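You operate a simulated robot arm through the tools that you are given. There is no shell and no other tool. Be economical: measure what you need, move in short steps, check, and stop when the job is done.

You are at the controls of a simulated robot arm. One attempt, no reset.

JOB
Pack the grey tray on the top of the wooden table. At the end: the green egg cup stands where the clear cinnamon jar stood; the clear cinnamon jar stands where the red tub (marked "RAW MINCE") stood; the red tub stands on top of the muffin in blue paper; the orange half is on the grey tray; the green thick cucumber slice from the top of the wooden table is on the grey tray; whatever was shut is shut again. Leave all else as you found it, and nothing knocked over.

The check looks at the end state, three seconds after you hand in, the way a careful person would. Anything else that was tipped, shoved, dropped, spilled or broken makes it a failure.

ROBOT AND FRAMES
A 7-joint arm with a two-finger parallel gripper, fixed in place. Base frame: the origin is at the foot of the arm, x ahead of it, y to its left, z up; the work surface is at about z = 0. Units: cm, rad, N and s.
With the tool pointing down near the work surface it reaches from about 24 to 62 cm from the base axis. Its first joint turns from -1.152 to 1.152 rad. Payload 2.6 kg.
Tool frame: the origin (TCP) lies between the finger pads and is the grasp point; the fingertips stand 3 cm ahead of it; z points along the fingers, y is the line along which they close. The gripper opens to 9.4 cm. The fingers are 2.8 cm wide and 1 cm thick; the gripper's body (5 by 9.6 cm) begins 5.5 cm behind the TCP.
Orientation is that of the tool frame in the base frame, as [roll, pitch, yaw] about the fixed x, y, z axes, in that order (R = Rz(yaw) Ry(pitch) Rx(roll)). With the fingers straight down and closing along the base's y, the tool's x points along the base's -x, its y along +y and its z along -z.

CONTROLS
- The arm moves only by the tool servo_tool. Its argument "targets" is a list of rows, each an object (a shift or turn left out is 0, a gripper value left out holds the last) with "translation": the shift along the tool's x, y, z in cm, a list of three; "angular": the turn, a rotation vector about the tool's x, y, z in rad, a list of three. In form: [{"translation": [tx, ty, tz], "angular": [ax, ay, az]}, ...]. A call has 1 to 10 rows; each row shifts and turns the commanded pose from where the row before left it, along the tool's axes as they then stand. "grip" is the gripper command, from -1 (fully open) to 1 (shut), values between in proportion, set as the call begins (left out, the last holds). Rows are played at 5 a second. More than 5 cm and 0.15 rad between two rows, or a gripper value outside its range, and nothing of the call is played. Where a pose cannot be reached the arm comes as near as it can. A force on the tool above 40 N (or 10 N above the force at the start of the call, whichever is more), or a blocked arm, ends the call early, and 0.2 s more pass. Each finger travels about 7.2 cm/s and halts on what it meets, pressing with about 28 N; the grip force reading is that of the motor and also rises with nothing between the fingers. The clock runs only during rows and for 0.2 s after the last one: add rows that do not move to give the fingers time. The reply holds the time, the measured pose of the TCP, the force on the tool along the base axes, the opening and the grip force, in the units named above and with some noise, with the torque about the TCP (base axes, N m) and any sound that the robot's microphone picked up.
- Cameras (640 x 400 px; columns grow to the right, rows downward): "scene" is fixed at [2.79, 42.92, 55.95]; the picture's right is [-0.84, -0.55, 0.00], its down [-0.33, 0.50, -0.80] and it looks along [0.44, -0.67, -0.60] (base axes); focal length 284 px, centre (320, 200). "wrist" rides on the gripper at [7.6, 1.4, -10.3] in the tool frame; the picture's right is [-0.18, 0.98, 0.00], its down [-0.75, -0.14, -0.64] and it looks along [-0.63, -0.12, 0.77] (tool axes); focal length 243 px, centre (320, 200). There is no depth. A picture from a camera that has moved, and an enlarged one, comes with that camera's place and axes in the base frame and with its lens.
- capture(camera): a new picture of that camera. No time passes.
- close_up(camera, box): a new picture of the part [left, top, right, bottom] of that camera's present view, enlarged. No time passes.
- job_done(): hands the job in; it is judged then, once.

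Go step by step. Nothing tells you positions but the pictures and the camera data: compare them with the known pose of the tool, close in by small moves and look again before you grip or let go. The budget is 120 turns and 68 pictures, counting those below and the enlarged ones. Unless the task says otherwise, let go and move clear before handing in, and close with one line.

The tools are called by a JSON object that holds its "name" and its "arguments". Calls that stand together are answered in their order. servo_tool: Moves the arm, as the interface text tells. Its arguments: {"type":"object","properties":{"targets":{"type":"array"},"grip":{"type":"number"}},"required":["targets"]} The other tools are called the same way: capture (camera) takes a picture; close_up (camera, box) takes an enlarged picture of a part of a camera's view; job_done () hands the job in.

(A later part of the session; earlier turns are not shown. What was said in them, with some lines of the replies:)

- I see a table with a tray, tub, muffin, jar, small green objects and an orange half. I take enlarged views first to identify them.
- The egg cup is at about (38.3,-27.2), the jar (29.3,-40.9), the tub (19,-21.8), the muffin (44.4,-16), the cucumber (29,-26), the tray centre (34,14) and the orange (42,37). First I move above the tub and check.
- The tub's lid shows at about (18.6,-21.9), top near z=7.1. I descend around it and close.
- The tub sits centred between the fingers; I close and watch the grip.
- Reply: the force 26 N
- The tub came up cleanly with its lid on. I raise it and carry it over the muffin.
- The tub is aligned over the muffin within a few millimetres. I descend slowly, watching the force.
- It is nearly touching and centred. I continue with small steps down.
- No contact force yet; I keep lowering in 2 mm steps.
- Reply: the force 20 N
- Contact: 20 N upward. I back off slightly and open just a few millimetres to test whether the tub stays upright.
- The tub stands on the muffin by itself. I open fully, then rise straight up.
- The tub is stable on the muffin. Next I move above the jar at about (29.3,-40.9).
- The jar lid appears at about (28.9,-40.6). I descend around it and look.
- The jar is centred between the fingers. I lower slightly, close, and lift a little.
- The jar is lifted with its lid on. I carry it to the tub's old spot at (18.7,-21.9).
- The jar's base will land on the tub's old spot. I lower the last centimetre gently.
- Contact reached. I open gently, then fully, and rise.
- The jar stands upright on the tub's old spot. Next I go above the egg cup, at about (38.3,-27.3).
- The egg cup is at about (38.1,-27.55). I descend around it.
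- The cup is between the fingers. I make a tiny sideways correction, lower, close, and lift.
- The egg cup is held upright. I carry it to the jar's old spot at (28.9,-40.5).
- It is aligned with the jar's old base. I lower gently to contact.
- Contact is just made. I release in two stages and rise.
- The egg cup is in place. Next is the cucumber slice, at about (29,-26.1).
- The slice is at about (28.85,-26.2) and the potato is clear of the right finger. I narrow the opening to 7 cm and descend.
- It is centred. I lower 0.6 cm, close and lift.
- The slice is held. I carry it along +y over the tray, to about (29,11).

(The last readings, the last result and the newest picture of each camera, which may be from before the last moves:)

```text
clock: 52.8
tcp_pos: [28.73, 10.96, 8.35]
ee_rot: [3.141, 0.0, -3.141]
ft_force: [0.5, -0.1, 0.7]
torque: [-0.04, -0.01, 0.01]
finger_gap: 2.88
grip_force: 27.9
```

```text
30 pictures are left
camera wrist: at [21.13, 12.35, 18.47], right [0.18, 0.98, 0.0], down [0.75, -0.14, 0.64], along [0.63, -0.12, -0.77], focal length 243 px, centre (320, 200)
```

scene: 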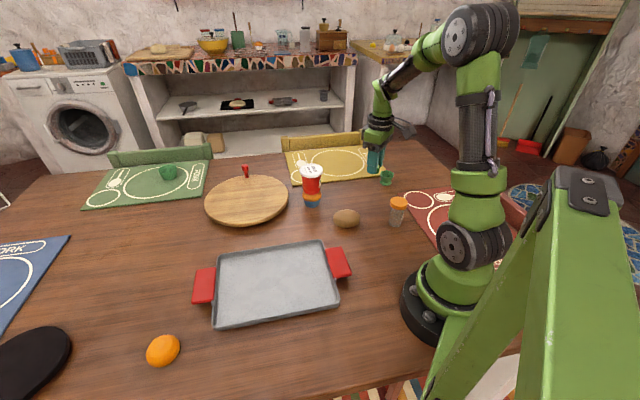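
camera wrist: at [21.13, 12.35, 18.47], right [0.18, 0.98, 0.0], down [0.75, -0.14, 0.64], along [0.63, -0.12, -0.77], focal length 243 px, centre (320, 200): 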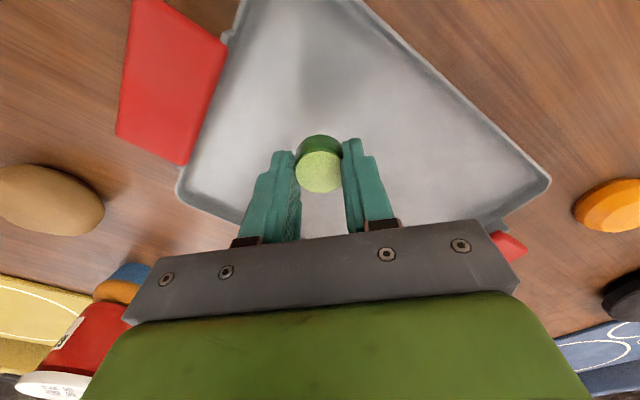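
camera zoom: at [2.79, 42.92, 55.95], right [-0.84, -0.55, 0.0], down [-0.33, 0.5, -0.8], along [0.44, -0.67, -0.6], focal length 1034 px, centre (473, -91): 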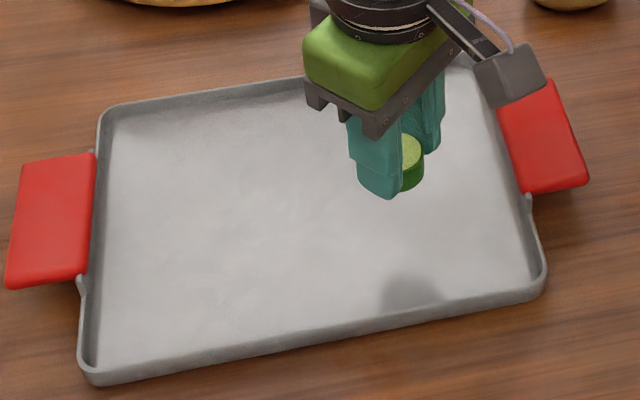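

The slice is over the tray interior. I lower in small steps until contact.

{"name": "servo_tool", "arguments": {"targets": [{"translation": [0, 0, 2.5]}, {"translation": [0, 0, 0.8]}, {}]}}

{"name": "servo_tool", "arguments": {"targets": [{"translation": [0, 0, 0.3]}, {"translation": [0, 0, 0.2]}, {}]}}

{"name": "close_up", "arguments": {"camera": "scene", "box": [262, 255, 326, 295]}}

```text
clock: 53.6
tcp_pos: [28.79, 10.96, 5.05]
ee_rot: [3.141, 0.001, -3.142]
ft_force: [-0.7, 0.4, 0.3]
torque: [0.03, -0.01, -0.02]
finger_gap: 2.85
grip_force: 27.5
```

```text
clock: 54.4
tcp_pos: [28.76, 11.0, 4.6]
ee_rot: [-3.14, 0.0, -3.141]
ft_force: [0.0, 0.3, -0.1]
torque: [0.0, -0.02, -0.03]
finger_gap: 2.87
grip_force: 27.5
```

```text
10.00 times, centred on (294, 275) of scene
camera zoom: at [2.79, 42.92, 55.95], right [-0.84, -0.55, 0.0], down [-0.33, 0.5, -0.8], along [0.44, -0.67, -0.6], focal length 2844 px, centre (580, -550)
```

zoom: 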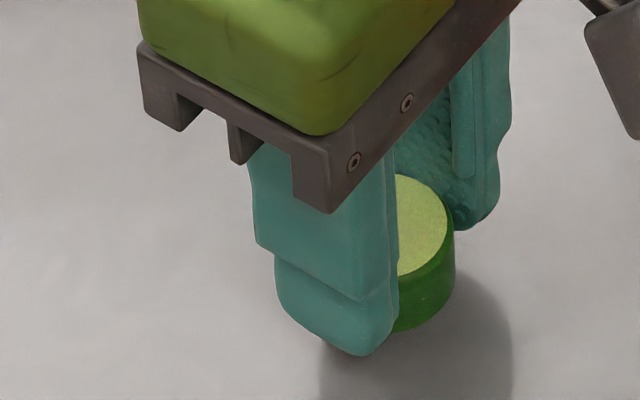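

There is still a small gap. I continue down.

{"name": "servo_tool", "arguments": {"targets": [{"translation": [0, 0, 0.2]}, {"translation": [0, 0, 0.1]}, {}]}}

{"name": "servo_tool", "arguments": {"targets": [{"translation": [0, 0, 0.15]}, {}]}}

{"name": "servo_tool", "arguments": {"targets": [{"translation": [0, 0, 0.15]}, {}]}}

{"name": "close_up", "arguments": {"camera": "scene", "box": [262, 255, 326, 295]}}

```text
clock: 55.2
tcp_pos: [28.86, 10.96, 4.24]
ee_rot: [3.141, 0.001, 3.14]
ft_force: [-0.2, 0.1, -1.1]
torque: [0.0, -0.01, 0.01]
finger_gap: 2.87
grip_force: 28.4
```

```text
clock: 55.8
tcp_pos: [28.75, 10.89, 4.14]
ee_rot: [3.14, 0.0, 3.141]
ft_force: [-0.3, 0.3, -0.9]
torque: [-0.02, 0.03, -0.02]
finger_gap: 2.86
grip_force: 28.1
```

```text
clock: 56.4
tcp_pos: [28.82, 10.79, 3.88]
ee_rot: [-3.14, 0.001, 3.141]
ft_force: [0.8, 0.5, -0.6]
torque: [0.03, 0.0, 0.0]
finger_gap: 2.89
grip_force: 27.8
```

```text
10.00 times, centred on (294, 275) of scene
camera zoom: at [2.79, 42.92, 55.95], right [-0.84, -0.55, 0.0], down [-0.33, 0.5, -0.8], along [0.44, -0.67, -0.6], focal length 2844 px, centre (580, -550)
```

zoom: 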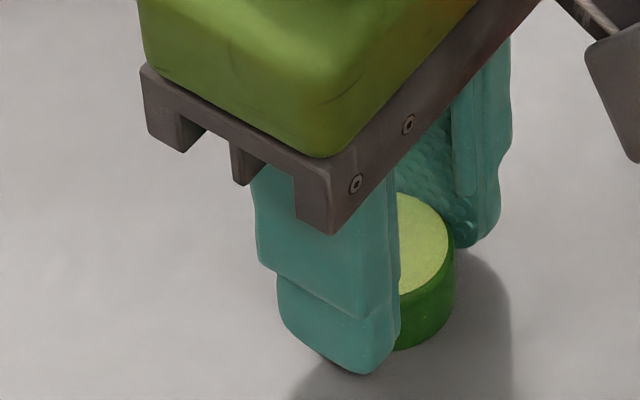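

It looks nearly down with no force yet; I take one more small step and then release.

{"name": "servo_tool", "arguments": {"targets": [{"translation": [0, 0, 0.1]}, {}]}}

{"name": "servo_tool", "arguments": {"targets": [{"translation": [0, 0, 0.1]}, {}]}}

```text
clock: 57.0
tcp_pos: [28.77, 10.92, 3.86]
ee_rot: [-3.141, 0.002, 3.141]
ft_force: [-1.7, 2.4, 12.2]
torque: [0.17, 0.08, -0.02]
finger_gap: 2.83
grip_force: 27.8
```

```text
clock: 57.6
tcp_pos: [28.84, 10.92, 3.64]
ee_rot: [3.14, 0.001, 3.14]
ft_force: [1.9, 3.3, 12.5]
torque: [0.16, 0.0, -0.02]
finger_gap: 2.88
grip_force: 27.5
```

Contact. I back off a hair, release in two stages and rise.

{"name": "servo_tool", "arguments": {"targets": [{"translation": [0, 0, -0.1]}, {}]}}

{"name": "servo_tool", "arguments": {"targets": [{}, {}, {}], "grip": 0.25}}

{"name": "servo_tool", "arguments": {"targets": [{}, {}, {}], "grip": -0.5}}

{"name": "servo_tool", "arguments": {"targets": [{"translation": [0, 0, -1]}, {"translation": [0, 0, -3]}, {"translation": [0, 0, -4]}, {"translation": [0, 0, -4]}, {}]}}

{"name": "capture", "arguments": {"camera": "scene"}}

{"name": "close_up", "arguments": {"camera": "scene", "box": [131, 330, 195, 370]}}

```text
clock: 58.2
tcp_pos: [28.73, 10.91, 3.81]
ee_rot: [-3.141, -0.002, 3.141]
ft_force: [-0.3, -0.1, -0.8]
torque: [0.04, 0.02, 0.01]
finger_gap: 2.85
grip_force: 28.0
```

```text
clock: 59.0
tcp_pos: [28.8, 10.96, 3.84]
ee_rot: [-3.141, -0.002, -3.141]
ft_force: [0.0, 0.5, -0.3]
torque: [-0.02, 0.01, 0.01]
finger_gap: 3.55
grip_force: 0.0
```

```text
clock: 59.8
tcp_pos: [28.77, 11.03, 3.76]
ee_rot: [3.141, 0.0, -3.141]
ft_force: [-0.2, -0.9, -0.1]
torque: [-0.02, 0.0, -0.02]
finger_gap: 7.05
grip_force: 0.2
```

```text
clock: 61.0
tcp_pos: [28.82, 10.82, 16.0]
ee_rot: [3.141, 0.001, -3.14]
ft_force: [1.5, 0.4, -0.4]
torque: [-0.01, -0.05, 0.01]
finger_gap: 7.06
grip_force: 0.0
```

```text
27 pictures are left
```

scene: 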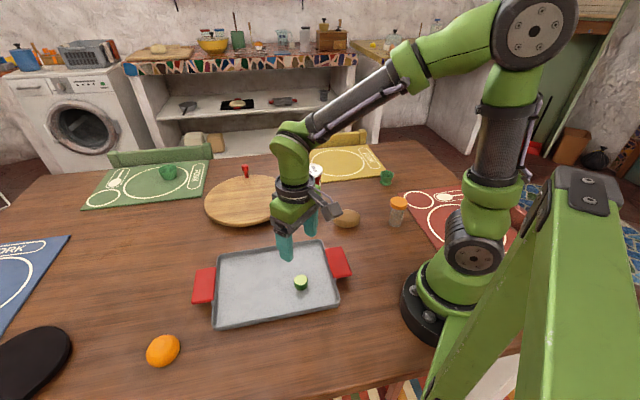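

```text
10.00 times, centred on (163, 350) of scene
camera zoom: at [2.79, 42.92, 55.95], right [-0.84, -0.55, 0.0], down [-0.33, 0.5, -0.8], along [0.44, -0.67, -0.6], focal length 2844 px, centre (1890, -1300)
```

zoom: 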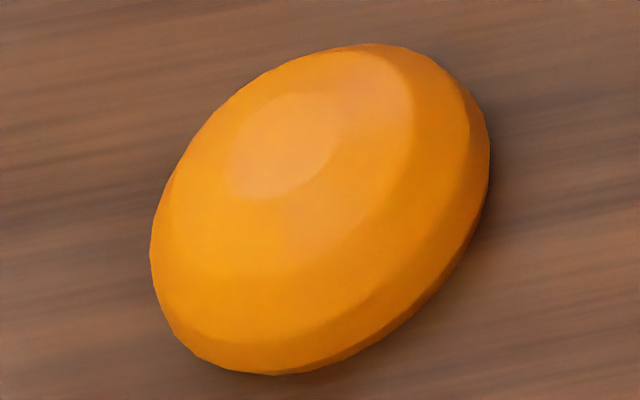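

The cucumber slice is on the tray. The orange half lies dome-up at about (41.5,37.6); I move above it.

{"name": "servo_tool", "arguments": {"targets": [{"translation": [-1.81, 3.8, 0]}, {"translation": [-1.81, 3.8, 0]}, {"translation": [-1.81, 3.8, 0]}, {"translation": [-1.81, 3.8, 0]}, {"translation": [-1.81, 3.8, 0]}, {"translation": [-1.81, 3.8, 0]}, {"translation": [-1.81, 3.8, 0]}, {}, {}], "grip": -1}}

{"name": "capture", "arguments": {"camera": "wrist"}}

```text
clock: 63.0
tcp_pos: [41.46, 37.6, 15.81]
ee_rot: [-3.141, 0.0, -3.141]
ft_force: [0.3, 0.3, -0.5]
torque: [0.02, -0.02, 0.02]
finger_gap: 9.42
grip_force: 0.1
```

```text
25 pictures are left
camera wrist: at [33.73, 38.91, 26.01], right [0.18, 0.98, 0.0], down [0.75, -0.14, 0.64], along [0.63, -0.12, -0.77], focal length 243 px, centre (320, 200)
```

wrist: 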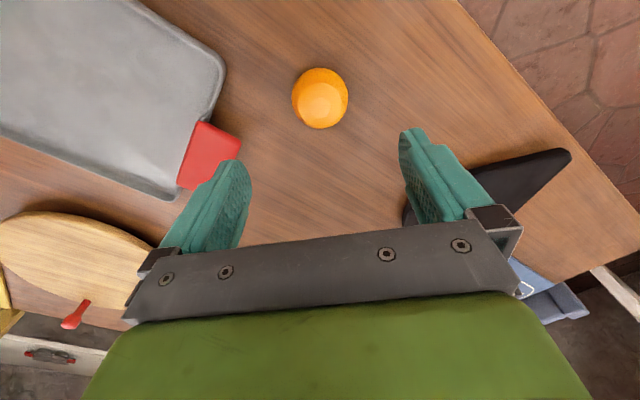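

The orange is directly below. I descend around it.

{"name": "servo_tool", "arguments": {"targets": [{"translation": [0, -0.1, 4]}, {"translation": [0, 0, 4]}, {"translation": [0, 0, 2.5]}, {"translation": [0, 0, 1.4]}, {}, {}]}}

{"name": "capture", "arguments": {"camera": "wrist"}}

{"name": "close_up", "arguments": {"camera": "scene", "box": [100, 310, 228, 390]}}

```text
clock: 64.4
tcp_pos: [41.42, 37.37, 3.78]
ee_rot: [-3.141, -0.001, -3.141]
ft_force: [0.4, 0.1, -0.1]
torque: [0.01, -0.02, 0.02]
finger_gap: 9.42
grip_force: 0.1
```

```text
24 pictures are left
camera wrist: at [33.75, 38.72, 14.05], right [0.18, 0.98, 0.0], down [0.75, -0.14, 0.64], along [0.63, -0.12, -0.77], focal length 243 px, centre (320, 200)
```

wrist: 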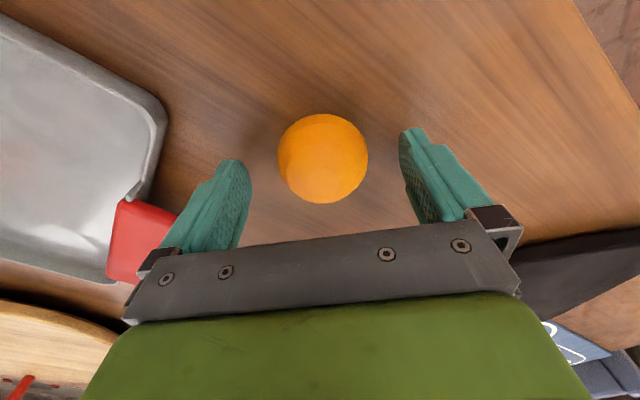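

```text
5.00 times, centred on (164, 350) of scene
camera zoom: at [2.79, 42.92, 55.95], right [-0.84, -0.55, 0.0], down [-0.33, 0.5, -0.8], along [0.44, -0.67, -0.6], focal length 1422 px, centre (1100, -550)
```

zoom: 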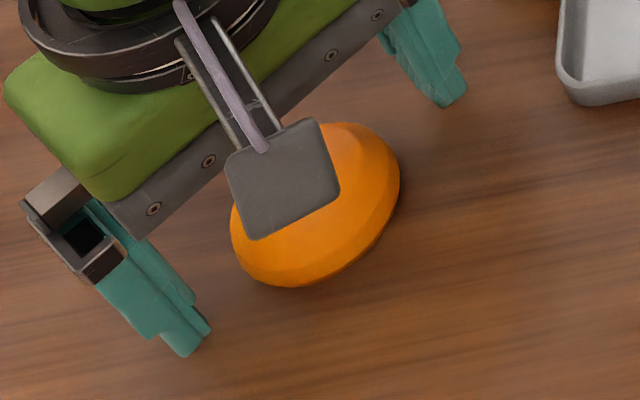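

The fingers straddle the orange evenly. I lower half a centimetre, close and lift slowly.

{"name": "servo_tool", "arguments": {"targets": [{"translation": [0, 0.05, 0.5]}, {}, {}]}}

{"name": "servo_tool", "arguments": {"targets": [{}, {}, {}, {}, {}], "grip": 1}}

{"name": "servo_tool", "arguments": {"targets": [{"translation": [0, 0, -0.7]}, {"translation": [0, 0, -1]}, {}]}}

{"name": "capture", "arguments": {"camera": "wrist"}}

{"name": "close_up", "arguments": {"camera": "scene", "box": [100, 310, 228, 390]}}

```text
clock: 65.2
tcp_pos: [41.53, 37.54, 3.57]
ee_rot: [3.141, -0.001, 3.141]
ft_force: [-0.3, 0.6, -0.9]
torque: [-0.04, -0.01, 0.0]
finger_gap: 9.41
grip_force: 0.0
```

```text
clock: 66.4
tcp_pos: [41.55, 37.51, 3.28]
ee_rot: [3.141, 0.0, 3.141]
ft_force: [0.6, -1.3, -0.2]
torque: [0.02, -0.01, 0.0]
finger_gap: 5.44
grip_force: 28.3
```

```text
clock: 67.2
tcp_pos: [41.55, 37.49, 5.29]
ee_rot: [-3.142, 0.0, -3.141]
ft_force: [0.6, 0.6, -0.4]
torque: [-0.01, 0.04, 0.0]
finger_gap: 5.42
grip_force: 28.2
```

```text
22 pictures are left
camera wrist: at [33.77, 38.82, 15.4], right [0.18, 0.98, 0.0], down [0.75, -0.14, 0.64], along [0.63, -0.12, -0.77], focal length 243 px, centre (320, 200)
```

wrist: 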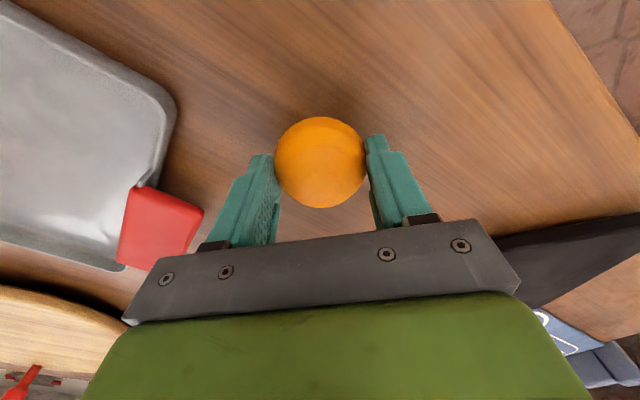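

```text
5.00 times, centred on (164, 350) of scene
camera zoom: at [2.79, 42.92, 55.95], right [-0.84, -0.55, 0.0], down [-0.33, 0.5, -0.8], along [0.44, -0.67, -0.6], focal length 1422 px, centre (1100, -550)
```

zoom: 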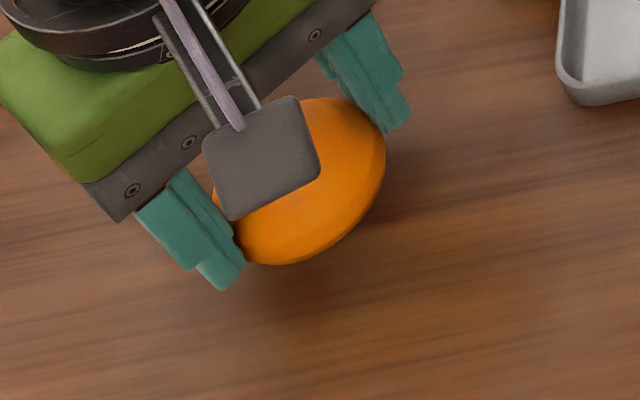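

The orange half is held. I raise it and carry it over the tray to about (38.5,17.8).

{"name": "servo_tool", "arguments": {"targets": [{"translation": [0, 0, -3.5]}, {"translation": [0, 0, -3.5]}, {"translation": [0.6, -3.95, 0]}, {"translation": [0.6, -3.95, 0]}, {"translation": [0.6, -3.95, 0]}, {"translation": [0.6, -3.95, 0]}, {"translation": [0.6, -3.95, 0]}, {}, {}]}}

{"name": "servo_tool", "arguments": {"targets": [{"translation": [0, 0, 3]}, {"translation": [0, 0, 2.5]}, {}]}}

{"name": "close_up", "arguments": {"camera": "scene", "box": [190, 225, 366, 335]}}

```text
clock: 69.2
tcp_pos: [38.44, 17.69, 12.65]
ee_rot: [-3.141, 0.002, 3.14]
ft_force: [0.3, -0.4, -0.1]
torque: [0.0, -0.01, 0.03]
finger_gap: 5.4
grip_force: 27.4
```

```text
clock: 70.0
tcp_pos: [38.56, 17.67, 6.77]
ee_rot: [3.141, 0.0, -3.141]
ft_force: [-0.4, 1.2, -0.5]
torque: [0.03, 0.02, 0.0]
finger_gap: 5.39
grip_force: 28.6
```

```text
3.64 times, centred on (278, 280) of scene
camera zoom: at [2.79, 42.92, 55.95], right [-0.84, -0.55, 0.0], down [-0.33, 0.5, -0.8], along [0.44, -0.67, -0.6], focal length 1034 px, centre (473, -91)
```

zoom: 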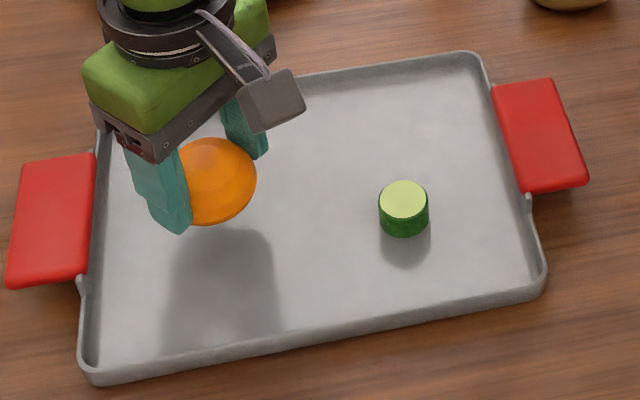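

It is over the tray's free half. I lower to contact in small steps.

{"name": "servo_tool", "arguments": {"targets": [{"translation": [0, 0, 1.8]}, {"translation": [0, 0, 0.6]}, {}]}}

{"name": "servo_tool", "arguments": {"targets": [{"translation": [0, 0, 0.2]}, {"translation": [0, 0, 0.1]}, {}]}}

{"name": "servo_tool", "arguments": {"targets": [{"translation": [0, 0, 0.15]}, {}]}}

{"name": "close_up", "arguments": {"camera": "scene", "box": [216, 250, 280, 290]}}

```text
clock: 70.8
tcp_pos: [38.51, 17.67, 4.35]
ee_rot: [-3.14, 0.001, 3.141]
ft_force: [-0.1, 0.2, -0.6]
torque: [-0.01, -0.01, -0.01]
finger_gap: 5.38
grip_force: 27.9
```

```text
clock: 71.6
tcp_pos: [38.52, 17.68, 4.01]
ee_rot: [3.141, 0.0, -3.141]
ft_force: [-0.2, 0.3, -1.1]
torque: [0.02, 0.01, -0.02]
finger_gap: 5.39
grip_force: 27.6
```

```text
clock: 72.2
tcp_pos: [38.47, 17.73, 3.79]
ee_rot: [-3.141, -0.001, 3.141]
ft_force: [0.2, 0.5, -0.6]
torque: [0.0, -0.03, -0.01]
finger_gap: 5.4
grip_force: 27.9
```

```text
10.00 times, centred on (248, 270) of scene
camera zoom: at [2.79, 42.92, 55.95], right [-0.84, -0.55, 0.0], down [-0.33, 0.5, -0.8], along [0.44, -0.67, -0.6], focal length 2844 px, centre (1040, -500)
```

zoom: 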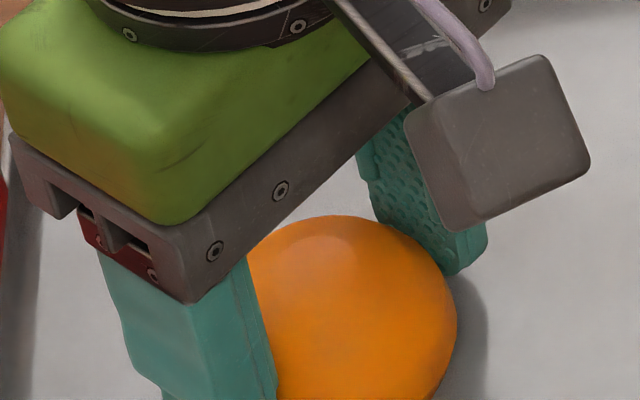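

Almost down; I take one or two more fine steps.

{"name": "servo_tool", "arguments": {"targets": [{"translation": [0, 0, 0.1]}, {}]}}

{"name": "servo_tool", "arguments": {"targets": [{"translation": [0, 0, 0.1]}, {}]}}

```text
clock: 72.8
tcp_pos: [38.5, 17.75, 3.8]
ee_rot: [3.141, 0.002, -3.141]
ft_force: [-3.5, -0.7, 12.8]
torque: [-0.06, 0.07, -0.08]
finger_gap: 5.4
grip_force: 27.7
```

```text
clock: 73.4
tcp_pos: [38.61, 17.88, 3.75]
ee_rot: [-3.141, 0.002, 3.142]
ft_force: [-6.9, -4.3, 24.9]
torque: [-0.19, 0.12, -0.11]
finger_gap: 5.39
grip_force: 27.7
```

It is resting on the tray. I relieve the pressure, release in stages and rise.

{"name": "servo_tool", "arguments": {"targets": [{"translation": [0, 0, -0.15]}, {}]}}

{"name": "servo_tool", "arguments": {"targets": [{}, {}, {}], "grip": -0.3}}

{"name": "servo_tool", "arguments": {"targets": [{}, {}, {}], "grip": -0.8}}

{"name": "servo_tool", "arguments": {"targets": [{"translation": [0, 0, -1]}, {"translation": [0, 0, -3]}, {"translation": [0, 0, -4]}, {"translation": [0, 0, -4]}, {"translation": [0, 0, -4]}, {"translation": [0, 0, -4]}, {"translation": [0, 0, -4]}, {}, {}]}}

{"name": "capture", "arguments": {"camera": "scene"}}

{"name": "close_up", "arguments": {"camera": "scene", "box": [280, 140, 440, 240]}}

{"name": "close_up", "arguments": {"camera": "scene", "box": [190, 225, 366, 335]}}

```text
clock: 74.0
tcp_pos: [38.56, 17.88, 3.68]
ee_rot: [-3.141, 0.002, -3.139]
ft_force: [4.5, 0.4, 7.7]
torque: [0.03, 0.0, -0.04]
finger_gap: 5.41
grip_force: 27.1
```

```text
clock: 74.8
tcp_pos: [38.47, 17.76, 3.69]
ee_rot: [3.141, 0.001, 3.141]
ft_force: [-0.9, 0.1, -0.4]
torque: [-0.02, -0.02, -0.03]
finger_gap: 6.13
grip_force: 0.1
```

```text
clock: 75.6
tcp_pos: [38.65, 17.81, 3.64]
ee_rot: [3.141, -0.001, 3.14]
ft_force: [0.8, 0.1, 1.1]
torque: [-0.01, 0.02, -0.01]
finger_gap: 8.45
grip_force: 0.1
```

```text
clock: 77.6
tcp_pos: [38.54, 17.78, 27.66]
ee_rot: [-3.141, 0.001, 3.14]
ft_force: [-0.2, -0.6, 0.3]
torque: [0.04, 0.01, -0.01]
finger_gap: 8.46
grip_force: 0.1
```

```text
18 pictures are left
```

scene: 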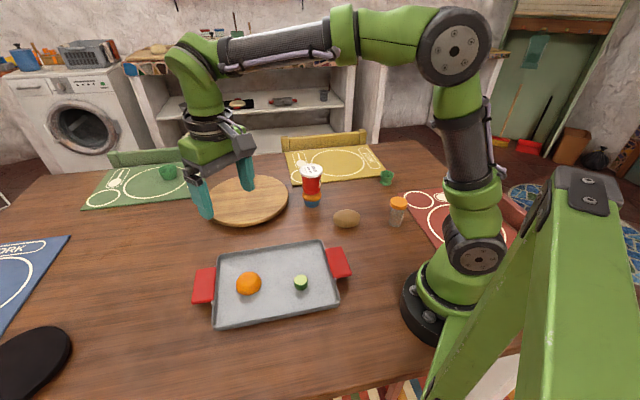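

```text
4.00 times, centred on (360, 190) of scene
camera zoom: at [2.79, 42.92, 55.95], right [-0.84, -0.55, 0.0], down [-0.33, 0.5, -0.8], along [0.44, -0.67, -0.6], focal length 1138 px, centre (160, 240)
```

zoom: 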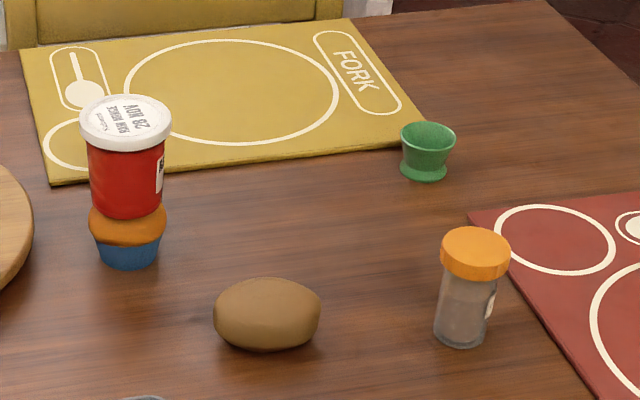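

```text
3.64 times, centred on (278, 280) of scene
camera zoom: at [2.79, 42.92, 55.95], right [-0.84, -0.55, 0.0], down [-0.33, 0.5, -0.8], along [0.44, -0.67, -0.6], focal length 1034 px, centre (473, -91)
```

zoom: 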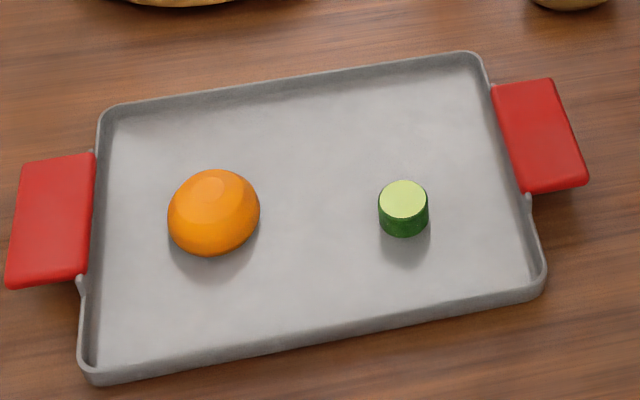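

Everything stands where asked: the tub on the muffin, the jar on the tub's spot, the cup on the jar's spot, and the orange and cucumber on the tray. The arm is clear, so I hand in.

{"name": "job_done", "arguments": {}}

```text
The job is handed in.
```

The job is handed in. In the last pictures everything stood where you asked, both lids were still on, and nothing else looked moved or knocked over; the egg cup sits about 0.3 cm off the jar's old centre.
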